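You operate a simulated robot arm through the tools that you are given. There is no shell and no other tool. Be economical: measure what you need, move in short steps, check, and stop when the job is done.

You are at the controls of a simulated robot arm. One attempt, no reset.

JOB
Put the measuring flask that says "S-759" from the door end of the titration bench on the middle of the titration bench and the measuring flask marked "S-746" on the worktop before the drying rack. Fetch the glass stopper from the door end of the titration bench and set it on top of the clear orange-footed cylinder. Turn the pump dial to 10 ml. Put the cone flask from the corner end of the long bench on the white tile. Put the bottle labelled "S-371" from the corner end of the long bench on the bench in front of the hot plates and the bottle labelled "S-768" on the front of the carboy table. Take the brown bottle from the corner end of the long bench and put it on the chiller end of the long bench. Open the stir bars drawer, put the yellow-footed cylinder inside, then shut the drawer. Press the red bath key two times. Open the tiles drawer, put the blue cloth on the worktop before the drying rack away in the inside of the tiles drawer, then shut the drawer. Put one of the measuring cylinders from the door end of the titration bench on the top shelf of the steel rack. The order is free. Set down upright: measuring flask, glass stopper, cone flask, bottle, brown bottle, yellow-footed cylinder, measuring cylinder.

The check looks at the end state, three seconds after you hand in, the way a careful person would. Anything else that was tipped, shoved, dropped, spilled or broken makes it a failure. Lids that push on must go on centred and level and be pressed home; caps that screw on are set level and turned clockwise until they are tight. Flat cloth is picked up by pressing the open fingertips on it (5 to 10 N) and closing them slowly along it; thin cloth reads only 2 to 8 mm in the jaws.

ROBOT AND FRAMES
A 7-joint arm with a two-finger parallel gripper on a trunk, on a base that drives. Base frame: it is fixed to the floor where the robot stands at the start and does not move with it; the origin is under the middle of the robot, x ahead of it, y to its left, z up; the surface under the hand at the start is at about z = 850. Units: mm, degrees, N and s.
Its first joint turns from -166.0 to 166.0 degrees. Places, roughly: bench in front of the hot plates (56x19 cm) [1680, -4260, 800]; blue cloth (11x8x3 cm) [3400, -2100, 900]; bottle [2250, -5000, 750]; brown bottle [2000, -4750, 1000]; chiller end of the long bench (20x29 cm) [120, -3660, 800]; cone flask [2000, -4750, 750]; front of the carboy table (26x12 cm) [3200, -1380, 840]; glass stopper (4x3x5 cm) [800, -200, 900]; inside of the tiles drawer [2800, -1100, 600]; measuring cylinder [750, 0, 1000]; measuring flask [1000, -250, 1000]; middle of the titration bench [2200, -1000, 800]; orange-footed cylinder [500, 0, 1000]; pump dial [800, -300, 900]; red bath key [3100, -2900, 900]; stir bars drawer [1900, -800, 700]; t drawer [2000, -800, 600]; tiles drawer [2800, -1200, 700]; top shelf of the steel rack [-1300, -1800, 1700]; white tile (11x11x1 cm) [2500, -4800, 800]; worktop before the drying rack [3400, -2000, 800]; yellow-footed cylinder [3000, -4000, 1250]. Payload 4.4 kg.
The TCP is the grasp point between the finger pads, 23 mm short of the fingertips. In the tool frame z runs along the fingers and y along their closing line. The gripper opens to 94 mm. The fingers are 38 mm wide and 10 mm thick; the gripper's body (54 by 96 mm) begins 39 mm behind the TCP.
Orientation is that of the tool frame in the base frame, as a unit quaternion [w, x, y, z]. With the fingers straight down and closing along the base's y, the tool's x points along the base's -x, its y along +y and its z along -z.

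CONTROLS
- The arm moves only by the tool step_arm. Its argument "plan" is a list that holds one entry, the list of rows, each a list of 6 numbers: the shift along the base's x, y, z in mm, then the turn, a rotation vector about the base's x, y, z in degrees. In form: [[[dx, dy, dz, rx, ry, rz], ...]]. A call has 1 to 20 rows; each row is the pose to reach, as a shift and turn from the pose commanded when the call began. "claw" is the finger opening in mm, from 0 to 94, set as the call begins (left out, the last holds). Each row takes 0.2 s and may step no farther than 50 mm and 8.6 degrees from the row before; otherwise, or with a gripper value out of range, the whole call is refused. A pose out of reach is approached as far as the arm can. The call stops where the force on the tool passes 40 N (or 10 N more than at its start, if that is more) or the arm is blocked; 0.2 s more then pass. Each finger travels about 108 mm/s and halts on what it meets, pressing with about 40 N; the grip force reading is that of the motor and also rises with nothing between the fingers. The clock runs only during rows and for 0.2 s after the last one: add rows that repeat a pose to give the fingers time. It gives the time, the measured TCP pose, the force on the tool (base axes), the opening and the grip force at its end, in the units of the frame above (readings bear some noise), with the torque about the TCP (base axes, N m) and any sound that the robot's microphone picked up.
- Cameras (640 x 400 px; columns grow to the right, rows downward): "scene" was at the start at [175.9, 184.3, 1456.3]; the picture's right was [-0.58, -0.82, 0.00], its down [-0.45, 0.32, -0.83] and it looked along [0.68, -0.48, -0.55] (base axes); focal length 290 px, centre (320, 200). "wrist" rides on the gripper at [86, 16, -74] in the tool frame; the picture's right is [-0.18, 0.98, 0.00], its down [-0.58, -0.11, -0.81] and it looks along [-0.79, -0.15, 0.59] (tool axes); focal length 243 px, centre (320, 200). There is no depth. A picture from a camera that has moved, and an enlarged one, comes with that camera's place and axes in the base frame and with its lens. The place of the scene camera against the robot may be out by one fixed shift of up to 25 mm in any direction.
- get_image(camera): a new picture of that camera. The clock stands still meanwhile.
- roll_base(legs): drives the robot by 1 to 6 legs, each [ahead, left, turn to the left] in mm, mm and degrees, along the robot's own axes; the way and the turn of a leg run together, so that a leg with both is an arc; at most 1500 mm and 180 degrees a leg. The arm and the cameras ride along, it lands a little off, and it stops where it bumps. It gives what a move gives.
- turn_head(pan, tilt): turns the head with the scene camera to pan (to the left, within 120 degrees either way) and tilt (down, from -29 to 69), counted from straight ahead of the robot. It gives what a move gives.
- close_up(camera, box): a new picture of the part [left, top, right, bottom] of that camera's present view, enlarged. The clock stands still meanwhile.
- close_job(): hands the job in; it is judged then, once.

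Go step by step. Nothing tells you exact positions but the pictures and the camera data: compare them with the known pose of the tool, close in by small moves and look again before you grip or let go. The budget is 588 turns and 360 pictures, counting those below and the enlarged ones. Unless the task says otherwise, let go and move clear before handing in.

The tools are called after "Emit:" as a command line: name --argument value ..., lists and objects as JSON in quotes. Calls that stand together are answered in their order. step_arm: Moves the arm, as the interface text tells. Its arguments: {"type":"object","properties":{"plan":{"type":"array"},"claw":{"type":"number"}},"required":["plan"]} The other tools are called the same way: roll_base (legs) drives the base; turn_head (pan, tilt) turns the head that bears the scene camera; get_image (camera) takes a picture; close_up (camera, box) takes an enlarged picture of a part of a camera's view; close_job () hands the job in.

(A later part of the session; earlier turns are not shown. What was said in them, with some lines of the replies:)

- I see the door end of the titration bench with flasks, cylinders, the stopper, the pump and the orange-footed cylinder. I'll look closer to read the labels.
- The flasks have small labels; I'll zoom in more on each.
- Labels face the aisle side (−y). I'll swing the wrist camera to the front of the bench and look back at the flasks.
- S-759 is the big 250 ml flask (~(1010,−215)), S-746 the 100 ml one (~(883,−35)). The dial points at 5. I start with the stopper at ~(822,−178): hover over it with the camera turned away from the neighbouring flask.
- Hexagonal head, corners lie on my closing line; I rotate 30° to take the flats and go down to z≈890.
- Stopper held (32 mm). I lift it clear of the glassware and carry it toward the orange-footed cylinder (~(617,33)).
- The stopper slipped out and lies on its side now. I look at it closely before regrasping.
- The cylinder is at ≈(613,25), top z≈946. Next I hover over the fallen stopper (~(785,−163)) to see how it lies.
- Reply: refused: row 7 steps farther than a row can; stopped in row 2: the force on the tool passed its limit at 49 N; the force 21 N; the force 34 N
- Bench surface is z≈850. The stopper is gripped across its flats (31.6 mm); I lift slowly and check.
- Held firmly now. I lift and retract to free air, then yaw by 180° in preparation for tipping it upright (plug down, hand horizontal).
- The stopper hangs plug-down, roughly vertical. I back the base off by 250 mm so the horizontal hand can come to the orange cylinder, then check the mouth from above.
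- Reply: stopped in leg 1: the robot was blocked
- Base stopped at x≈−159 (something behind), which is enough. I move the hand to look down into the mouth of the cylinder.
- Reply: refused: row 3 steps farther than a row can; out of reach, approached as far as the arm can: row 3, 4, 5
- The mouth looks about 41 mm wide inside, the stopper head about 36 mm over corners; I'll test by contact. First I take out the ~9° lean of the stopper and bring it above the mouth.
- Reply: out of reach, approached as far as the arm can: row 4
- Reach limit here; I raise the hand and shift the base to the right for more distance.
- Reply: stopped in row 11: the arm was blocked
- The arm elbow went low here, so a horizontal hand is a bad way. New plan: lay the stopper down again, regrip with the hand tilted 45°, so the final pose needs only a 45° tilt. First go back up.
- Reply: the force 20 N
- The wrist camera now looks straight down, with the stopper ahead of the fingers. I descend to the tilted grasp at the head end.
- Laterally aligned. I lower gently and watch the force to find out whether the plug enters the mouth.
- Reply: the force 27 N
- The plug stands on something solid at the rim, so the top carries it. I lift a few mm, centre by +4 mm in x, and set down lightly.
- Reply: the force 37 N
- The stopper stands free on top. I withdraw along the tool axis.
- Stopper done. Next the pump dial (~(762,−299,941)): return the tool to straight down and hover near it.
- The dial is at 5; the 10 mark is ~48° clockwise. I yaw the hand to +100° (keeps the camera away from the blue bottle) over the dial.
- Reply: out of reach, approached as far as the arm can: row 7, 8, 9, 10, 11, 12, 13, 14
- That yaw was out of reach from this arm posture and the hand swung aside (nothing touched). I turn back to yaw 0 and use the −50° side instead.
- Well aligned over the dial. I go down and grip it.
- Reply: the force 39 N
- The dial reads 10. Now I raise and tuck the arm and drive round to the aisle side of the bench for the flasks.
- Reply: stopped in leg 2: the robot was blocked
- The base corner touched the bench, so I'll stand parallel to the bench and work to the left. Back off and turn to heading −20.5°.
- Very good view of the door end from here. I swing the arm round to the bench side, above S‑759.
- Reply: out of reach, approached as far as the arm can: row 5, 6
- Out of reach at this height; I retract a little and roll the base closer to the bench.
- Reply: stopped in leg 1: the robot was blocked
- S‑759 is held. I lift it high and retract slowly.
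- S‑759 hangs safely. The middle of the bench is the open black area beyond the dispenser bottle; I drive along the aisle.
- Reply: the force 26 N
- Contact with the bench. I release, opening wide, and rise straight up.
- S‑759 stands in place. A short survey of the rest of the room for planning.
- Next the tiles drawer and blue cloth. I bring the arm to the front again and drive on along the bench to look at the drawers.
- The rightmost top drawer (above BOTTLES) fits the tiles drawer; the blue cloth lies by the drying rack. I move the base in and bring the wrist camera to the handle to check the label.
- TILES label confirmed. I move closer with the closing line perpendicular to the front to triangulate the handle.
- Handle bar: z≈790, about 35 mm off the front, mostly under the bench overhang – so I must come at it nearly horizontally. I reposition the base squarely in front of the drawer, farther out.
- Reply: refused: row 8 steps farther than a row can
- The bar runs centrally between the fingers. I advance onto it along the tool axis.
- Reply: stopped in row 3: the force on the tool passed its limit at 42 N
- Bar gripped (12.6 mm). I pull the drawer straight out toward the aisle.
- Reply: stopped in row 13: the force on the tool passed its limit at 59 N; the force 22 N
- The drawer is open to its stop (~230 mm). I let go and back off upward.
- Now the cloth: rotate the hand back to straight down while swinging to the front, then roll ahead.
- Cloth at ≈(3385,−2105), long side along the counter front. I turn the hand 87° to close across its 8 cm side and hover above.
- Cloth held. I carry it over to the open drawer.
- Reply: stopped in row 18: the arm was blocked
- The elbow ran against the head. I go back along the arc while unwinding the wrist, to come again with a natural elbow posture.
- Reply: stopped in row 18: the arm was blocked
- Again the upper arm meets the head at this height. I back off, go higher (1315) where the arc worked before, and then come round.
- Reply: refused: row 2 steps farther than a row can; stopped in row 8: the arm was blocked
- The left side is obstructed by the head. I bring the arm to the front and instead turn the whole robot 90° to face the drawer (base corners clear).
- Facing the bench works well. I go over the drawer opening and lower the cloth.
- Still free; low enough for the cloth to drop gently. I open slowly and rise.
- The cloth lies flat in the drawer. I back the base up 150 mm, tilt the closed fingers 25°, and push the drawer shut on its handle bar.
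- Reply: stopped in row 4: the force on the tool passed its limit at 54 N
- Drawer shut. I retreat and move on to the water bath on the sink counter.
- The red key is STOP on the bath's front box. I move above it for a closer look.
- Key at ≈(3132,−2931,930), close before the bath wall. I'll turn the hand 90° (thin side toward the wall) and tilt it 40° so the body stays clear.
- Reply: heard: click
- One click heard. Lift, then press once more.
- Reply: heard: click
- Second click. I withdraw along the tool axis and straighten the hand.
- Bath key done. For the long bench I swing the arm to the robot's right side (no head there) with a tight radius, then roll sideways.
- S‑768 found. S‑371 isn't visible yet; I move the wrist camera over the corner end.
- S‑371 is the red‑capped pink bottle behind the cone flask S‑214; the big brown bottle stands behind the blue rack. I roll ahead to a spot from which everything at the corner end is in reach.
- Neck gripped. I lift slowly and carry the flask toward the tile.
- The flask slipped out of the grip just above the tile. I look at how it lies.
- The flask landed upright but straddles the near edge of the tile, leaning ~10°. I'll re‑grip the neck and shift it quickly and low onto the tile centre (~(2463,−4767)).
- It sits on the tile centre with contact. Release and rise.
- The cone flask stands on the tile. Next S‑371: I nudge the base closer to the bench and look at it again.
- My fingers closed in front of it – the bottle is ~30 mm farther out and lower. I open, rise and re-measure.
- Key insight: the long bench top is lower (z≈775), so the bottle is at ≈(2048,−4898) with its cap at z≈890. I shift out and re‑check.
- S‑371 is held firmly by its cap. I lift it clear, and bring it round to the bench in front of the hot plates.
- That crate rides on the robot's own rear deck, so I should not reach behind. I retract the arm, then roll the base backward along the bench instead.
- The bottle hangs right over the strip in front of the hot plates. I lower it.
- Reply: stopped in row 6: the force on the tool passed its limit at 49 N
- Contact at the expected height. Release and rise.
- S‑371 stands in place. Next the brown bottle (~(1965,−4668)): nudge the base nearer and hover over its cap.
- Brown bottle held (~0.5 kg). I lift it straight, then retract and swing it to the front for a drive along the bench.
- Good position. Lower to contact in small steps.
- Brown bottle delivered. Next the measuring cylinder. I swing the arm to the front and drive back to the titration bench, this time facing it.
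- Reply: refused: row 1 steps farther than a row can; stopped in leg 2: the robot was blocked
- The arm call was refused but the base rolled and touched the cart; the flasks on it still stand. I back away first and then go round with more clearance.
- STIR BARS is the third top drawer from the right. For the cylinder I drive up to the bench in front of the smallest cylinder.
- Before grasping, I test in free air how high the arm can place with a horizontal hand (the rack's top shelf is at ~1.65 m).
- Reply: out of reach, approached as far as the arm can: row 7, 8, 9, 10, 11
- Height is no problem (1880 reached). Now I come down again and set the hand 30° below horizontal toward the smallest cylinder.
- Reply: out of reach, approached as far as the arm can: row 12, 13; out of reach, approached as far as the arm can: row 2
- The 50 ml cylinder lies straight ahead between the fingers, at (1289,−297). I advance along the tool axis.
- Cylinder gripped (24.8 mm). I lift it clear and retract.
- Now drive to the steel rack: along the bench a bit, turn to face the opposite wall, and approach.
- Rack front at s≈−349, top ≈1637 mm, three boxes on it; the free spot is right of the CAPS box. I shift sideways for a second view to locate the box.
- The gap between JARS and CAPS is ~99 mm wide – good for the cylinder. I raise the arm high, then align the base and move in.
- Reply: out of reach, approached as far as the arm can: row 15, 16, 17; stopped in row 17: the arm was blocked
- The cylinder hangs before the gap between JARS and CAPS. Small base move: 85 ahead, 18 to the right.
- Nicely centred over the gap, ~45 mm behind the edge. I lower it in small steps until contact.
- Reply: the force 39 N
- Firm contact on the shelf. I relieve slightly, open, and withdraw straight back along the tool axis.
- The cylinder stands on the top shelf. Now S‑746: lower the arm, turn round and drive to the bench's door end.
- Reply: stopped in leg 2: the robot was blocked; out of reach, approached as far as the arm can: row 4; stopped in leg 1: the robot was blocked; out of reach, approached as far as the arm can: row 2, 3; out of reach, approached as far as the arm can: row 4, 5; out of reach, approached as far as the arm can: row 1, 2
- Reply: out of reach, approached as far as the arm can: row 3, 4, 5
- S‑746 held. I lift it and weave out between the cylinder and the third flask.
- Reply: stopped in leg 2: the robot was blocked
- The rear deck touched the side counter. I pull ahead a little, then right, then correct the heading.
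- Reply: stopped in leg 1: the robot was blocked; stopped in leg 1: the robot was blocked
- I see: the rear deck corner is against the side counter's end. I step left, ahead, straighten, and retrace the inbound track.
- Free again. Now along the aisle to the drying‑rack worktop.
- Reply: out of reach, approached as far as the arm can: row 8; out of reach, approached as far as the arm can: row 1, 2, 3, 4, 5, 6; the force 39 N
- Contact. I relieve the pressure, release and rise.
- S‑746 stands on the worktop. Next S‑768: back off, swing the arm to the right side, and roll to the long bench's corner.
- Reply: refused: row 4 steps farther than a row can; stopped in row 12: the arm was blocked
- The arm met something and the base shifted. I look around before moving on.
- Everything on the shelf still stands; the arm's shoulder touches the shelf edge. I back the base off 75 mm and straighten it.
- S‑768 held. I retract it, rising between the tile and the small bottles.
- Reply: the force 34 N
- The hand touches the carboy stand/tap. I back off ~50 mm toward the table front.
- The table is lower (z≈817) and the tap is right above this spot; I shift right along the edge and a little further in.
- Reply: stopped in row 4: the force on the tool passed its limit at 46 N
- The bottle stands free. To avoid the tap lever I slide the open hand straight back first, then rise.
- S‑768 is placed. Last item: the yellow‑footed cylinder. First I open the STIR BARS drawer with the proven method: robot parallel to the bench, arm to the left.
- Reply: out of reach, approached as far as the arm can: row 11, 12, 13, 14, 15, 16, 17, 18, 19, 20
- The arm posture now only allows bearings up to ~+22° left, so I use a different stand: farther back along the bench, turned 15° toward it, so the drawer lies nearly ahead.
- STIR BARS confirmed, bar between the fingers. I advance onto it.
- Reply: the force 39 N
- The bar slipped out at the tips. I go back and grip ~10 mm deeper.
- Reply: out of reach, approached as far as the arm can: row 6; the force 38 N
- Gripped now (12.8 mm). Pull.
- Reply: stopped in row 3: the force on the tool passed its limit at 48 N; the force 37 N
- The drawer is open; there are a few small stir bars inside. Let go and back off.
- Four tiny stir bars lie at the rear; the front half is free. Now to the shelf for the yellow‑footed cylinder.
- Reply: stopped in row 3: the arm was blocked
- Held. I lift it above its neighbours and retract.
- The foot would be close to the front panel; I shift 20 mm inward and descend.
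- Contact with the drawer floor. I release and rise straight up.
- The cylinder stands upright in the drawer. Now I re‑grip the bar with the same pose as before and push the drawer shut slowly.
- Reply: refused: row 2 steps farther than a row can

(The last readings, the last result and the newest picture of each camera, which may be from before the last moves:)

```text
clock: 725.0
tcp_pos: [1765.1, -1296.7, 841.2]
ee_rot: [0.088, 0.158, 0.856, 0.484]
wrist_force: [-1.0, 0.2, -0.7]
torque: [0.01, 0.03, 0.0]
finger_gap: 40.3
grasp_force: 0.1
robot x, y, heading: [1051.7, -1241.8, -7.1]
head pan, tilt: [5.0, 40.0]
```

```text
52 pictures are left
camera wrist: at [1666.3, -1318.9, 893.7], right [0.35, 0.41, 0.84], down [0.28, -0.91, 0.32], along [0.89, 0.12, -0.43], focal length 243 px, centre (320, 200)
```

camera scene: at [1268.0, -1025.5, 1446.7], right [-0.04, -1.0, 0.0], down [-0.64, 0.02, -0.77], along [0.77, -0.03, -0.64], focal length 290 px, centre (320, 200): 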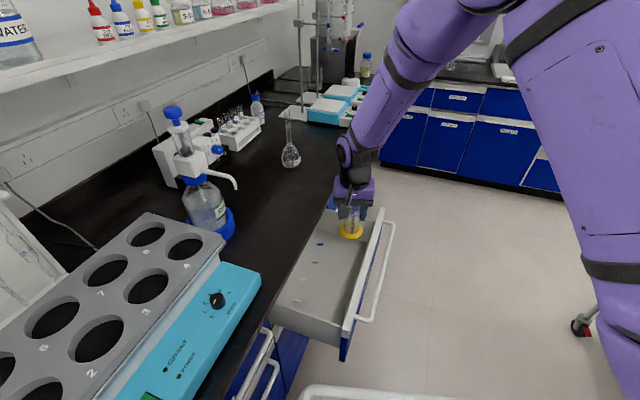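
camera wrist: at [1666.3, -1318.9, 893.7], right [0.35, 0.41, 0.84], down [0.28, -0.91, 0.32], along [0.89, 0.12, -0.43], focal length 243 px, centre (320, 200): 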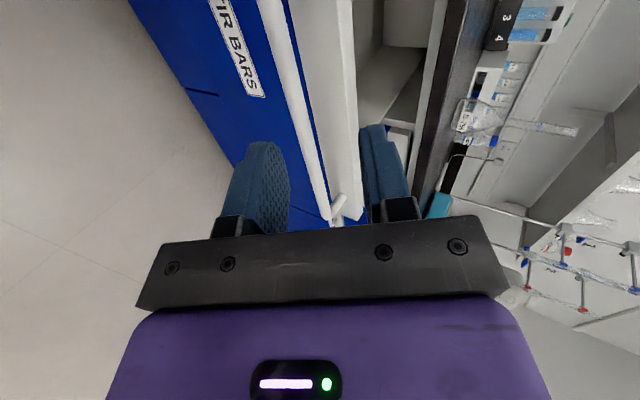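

Emit:
step_arm --plan '[[[2, 5, -15, 0, 0, 0], [4, 10.5, -28.6, 0, 0, 0], [11, 28, -40.6, 0, 0, 0], [18, 46, -51, 0, 0, 0]]]' --claw 44

Emit:
step_arm --plan '[[[0, 0, 0, 0, 0, 0], [0, 0, 0, 0, 0, 0], [0, 0, 0, 0, 0, 0]]]' --claw 5

Emit:
get_image --camera "wrist"

```text
clock: 726.0
tcp_pos: [1783.2, -1251.0, 791.7]
ee_rot: [0.089, 0.158, 0.855, 0.485]
wrist_force: [0.3, 0.5, 0.2]
torque: [0.01, -0.02, -0.02]
finger_gap: 43.8
grasp_force: 0.1
robot x, y, heading: [1054.0, -1244.4, -7.2]
head pan, tilt: [5.0, 40.0]
```

```text
clock: 726.8
tcp_pos: [1783.2, -1250.0, 790.0]
ee_rot: [0.087, 0.159, 0.856, 0.484]
wrist_force: [-1.9, 0.2, -25.3]
torque: [0.01, 1.34, -1.47]
finger_gap: 13.1
grasp_force: 44.9
robot x, y, heading: [1053.3, -1242.1, -7.0]
head pan, tilt: [5.0, 40.0]
```

```text
51 pictures are left
camera wrist: at [1683.4, -1272.7, 842.5], right [0.36, 0.41, 0.84], down [0.28, -0.91, 0.32], along [0.89, 0.12, -0.44], focal length 243 px, centre (320, 200)
```

wrist: 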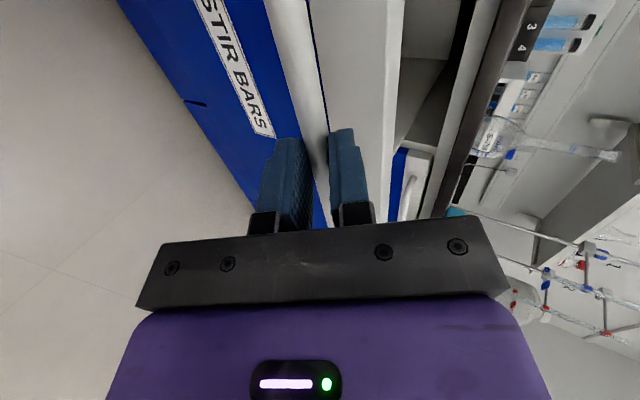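

Bar gripped. I push in gently.

Emit:
step_arm --plan '[[[2, 5, 0, 0, 0, 0], [5, 12, 0, 0, 0, 0], [9, 22, 0, 0, 0, 0], [13, 33, 0, 0, 0, 0], [18, 44, 0, 0, 0, 0], [22, 55, 0, 0, 0, 0], [27, 66, 0, 0, 0, 0], [31, 77, 0, 0, 0, 0], [36, 88, 0, 0, 0, 0], [40, 99, 0, 0, 0, 0], [45, 110, 0, 0, 0, 0], [49, 121, 0, 0, 0, 0], [54, 132, 0, 0, 0, 0], [58, 143, 0, 0, 0, 0], [63, 154, 0, 0, 0, 0], [67, 164, 0, 0, 0, 0], [71, 174, 0, 0, 0, 0], [74, 182, 0, 0, 0, 0], [76, 188, 0, 0, 0, 0]]]'

Emit:
get_image --camera "scene"

```text
clock: 730.8
tcp_pos: [1859.7, -1063.3, 790.4]
ee_rot: [0.089, 0.159, 0.855, 0.485]
wrist_force: [13.5, -5.2, -11.7]
torque: [0.56, 1.68, -0.39]
finger_gap: 12.8
grasp_force: 45.3
robot x, y, heading: [1054.0, -1242.6, -6.9]
head pan, tilt: [5.0, 40.0]
```

```text
50 pictures are left
camera scene: at [1269.5, -1025.5, 1446.5], right [-0.04, -1.0, 0.0], down [-0.64, 0.02, -0.77], along [0.77, -0.03, -0.64], focal length 290 px, centre (320, 200)
```

scene: 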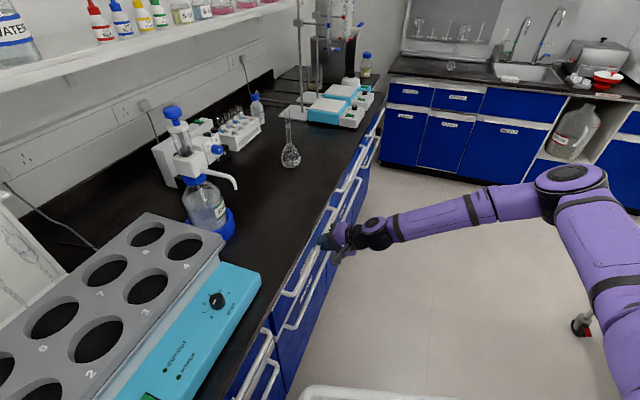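

Emit:
step_arm --plan '[[[1, 2, 0, 0, 0, 0], [2, 5, 0, 0, 0, 0], [3, 8, 0, 0, 0, 0], [4, 11, 0, 0, 0, 0], [5, 14, 0, 0, 0, 0]]]'

Emit:
close_up --camera "scene" --box '[230, 160, 400, 370]'

```text
clock: 731.9
tcp_pos: [1862.8, -1054.6, 789.9]
ee_rot: [0.088, 0.161, 0.856, 0.484]
wrist_force: [-2.6, -8.8, 7.0]
torque: [0.81, 1.74, -0.5]
finger_gap: 12.7
grasp_force: 44.8
robot x, y, heading: [1052.0, -1243.8, -7.0]
head pan, tilt: [5.0, 40.0]
stopped in row 5: the force on the tool passed its limit at 45 N (the readings are from after the stop); the commanded pose is now the measured one
```

```text
1.90 times, centred on (315, 265) of scene
camera zoom: at [1268.3, -1026.5, 1446.7], right [-0.04, -1.0, 0.0], down [-0.64, 0.02, -0.77], along [0.77, -0.03, -0.64], focal length 552 px, centre (330, 76)
```

zoom: 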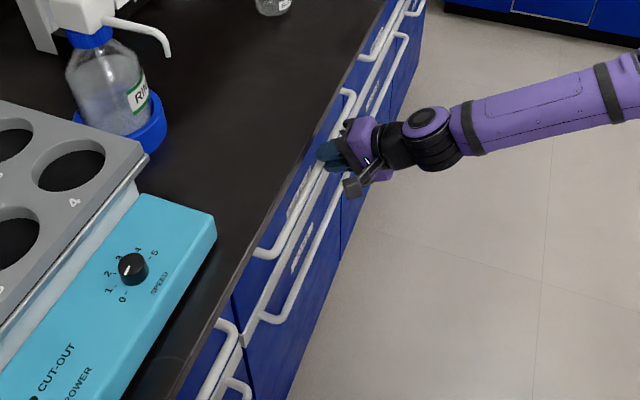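

Shut to the stop. I open the fingers, back off and raise the arm clear.

Emit:
step_arm --plan '[[[0, 0, 0, 0, 0, 0], [0, 0, 0, 0, 0, 0], [0, 0, 0, 0, 0, 0], [-4, -10, 6.5, 0, 0, 0], [-9, -23, 15, 0, 0, 0], [-16, -40, 26, 0, 0, 0], [-24, -60, 38, 0, 0, 0], [-30, -80, 60, 0, 0, 0], [-30, -95, 100, 0, 0, 0], [-30, -105, 145, 0, 0, 0], [-30, -110, 190, 0, 0, 0], [-30, -115, 235, 0, 0, 0]]]' --claw 40

Emit:
close_up --camera "scene" --box '[230, 160, 400, 370]'

```text
clock: 734.5
tcp_pos: [1832.1, -1169.1, 1025.5]
ee_rot: [0.089, 0.16, 0.856, 0.483]
wrist_force: [-0.5, 0.2, -0.2]
torque: [0.02, 0.04, 0.05]
finger_gap: 40.0
grasp_force: 0.0
robot x, y, heading: [1054.2, -1244.3, -7.1]
head pan, tilt: [5.0, 40.0]
```

```text
1.90 times, centred on (315, 265) of scene
camera zoom: at [1269.0, -1026.1, 1446.6], right [-0.04, -1.0, 0.0], down [-0.64, 0.02, -0.77], along [0.77, -0.03, -0.64], focal length 552 px, centre (330, 76)
```

zoom: 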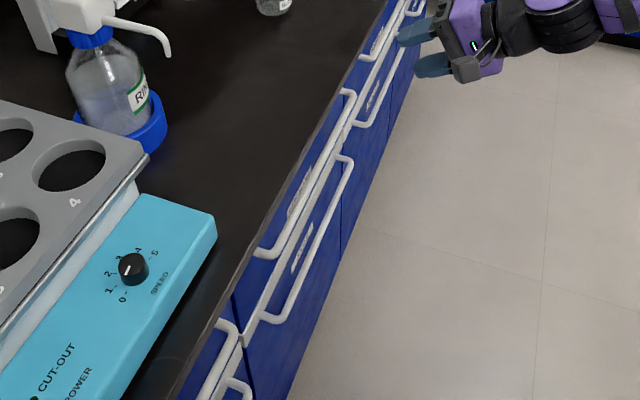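

The drawer is closed. Before handing in I check the door end once more (the base had bumped the bench there): move off and turn to look.

Emit:
roll_base --legs '[[0, -300, 0], [0, 0, 60]]'

Emit:
turn_head --pan 75 --tilt 25

Emit:
get_image --camera "scene"

```text
clock: 739.1
tcp_pos: [1342.9, -826.4, 1025.4]
ee_rot: [-0.163, -0.288, 0.822, 0.463]
wrist_force: [0.3, 0.2, 0.0]
torque: [-0.02, -0.02, 0.0]
finger_gap: 40.1
grasp_force: 0.1
robot x, y, heading: [1013.5, -1539.8, 52.7]
head pan, tilt: [5.0, 40.0]
```

```text
clock: 740.6
tcp_pos: [1343.1, -826.9, 1024.6]
ee_rot: [-0.163, -0.288, 0.822, 0.463]
wrist_force: [0.5, 0.3, 1.0]
torque: [-0.02, 0.02, 0.02]
finger_gap: 40.1
grasp_force: 0.0
robot x, y, heading: [1012.1, -1541.1, 52.5]
head pan, tilt: [75.0, 25.0]
```

```text
47 pictures are left
camera scene: at [835.0, -1243.5, 1469.9], right [0.79, 0.61, 0.0], down [0.26, -0.34, -0.91], along [-0.55, 0.72, -0.42], focal length 290 px, centre (320, 200)
```

scene: 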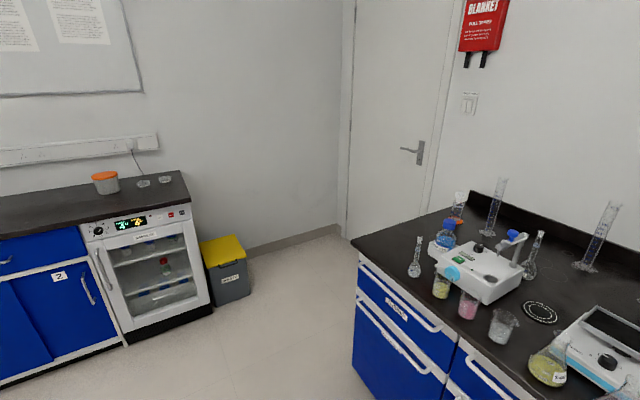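

Emit:
close_up --camera "scene" --box '[410, 170, 530, 280]'

Emit:
close_up --camera "scene" --box '[70, 150, 270, 320]'

```text
3.64 times, centred on (470, 225) of scene
camera zoom: at [835.0, -1243.5, 1469.9], right [0.79, 0.61, 0.0], down [0.26, -0.34, -0.91], along [-0.55, 0.72, -0.42], focal length 1053 px, centre (-226, 109)
```

zoom: 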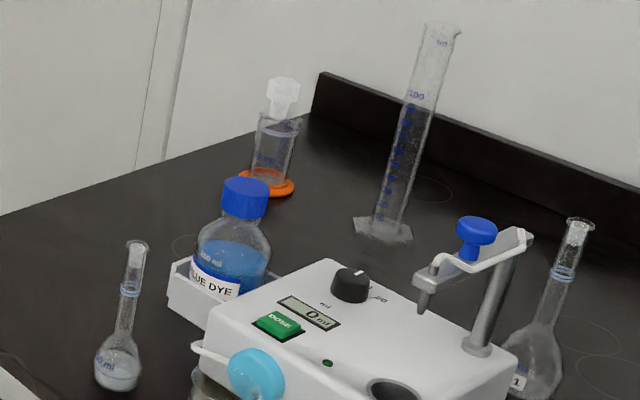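

```text
2.35 times, centred on (170, 235) of scene
camera zoom: at [835.0, -1243.5, 1469.9], right [0.79, 0.61, 0.0], down [0.26, -0.34, -0.91], along [-0.55, 0.72, -0.42], focal length 681 px, centre (673, 118)
```

zoom: 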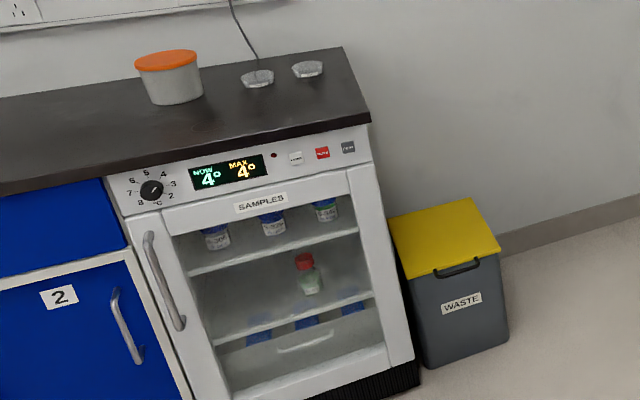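

Everything I could look at stands where it should: the stopper is upright on the orange-footed cylinder, the dial is at 10 ml, both drawers are shut and the hand is clear. I hand the job in.

Emit:
close_job

```text
The job is handed in.
```

I carried out every item and handed the job in. Four things could still count against it:

- **Yellow-footed cylinder:** it stood upright when I let go of it in the stir bars drawer. I could not see it after shutting the drawer.
- **Cone flask (S-214):** it slipped from the grip just above the white tile and landed upright. I then set it on the middle of the tile, and I saw no spill or break.
- **Glass stopper:** it slipped and fell over on the bench once before I placed it. At my last look it stood upright on top of the orange-footed cylinder.
- **Base bumps:** the base touched the cart, the shelf edge by the glassware, the bench end and probably the grey waste bin. I saw nothing tipped, but the bin or cart may have moved slightly.
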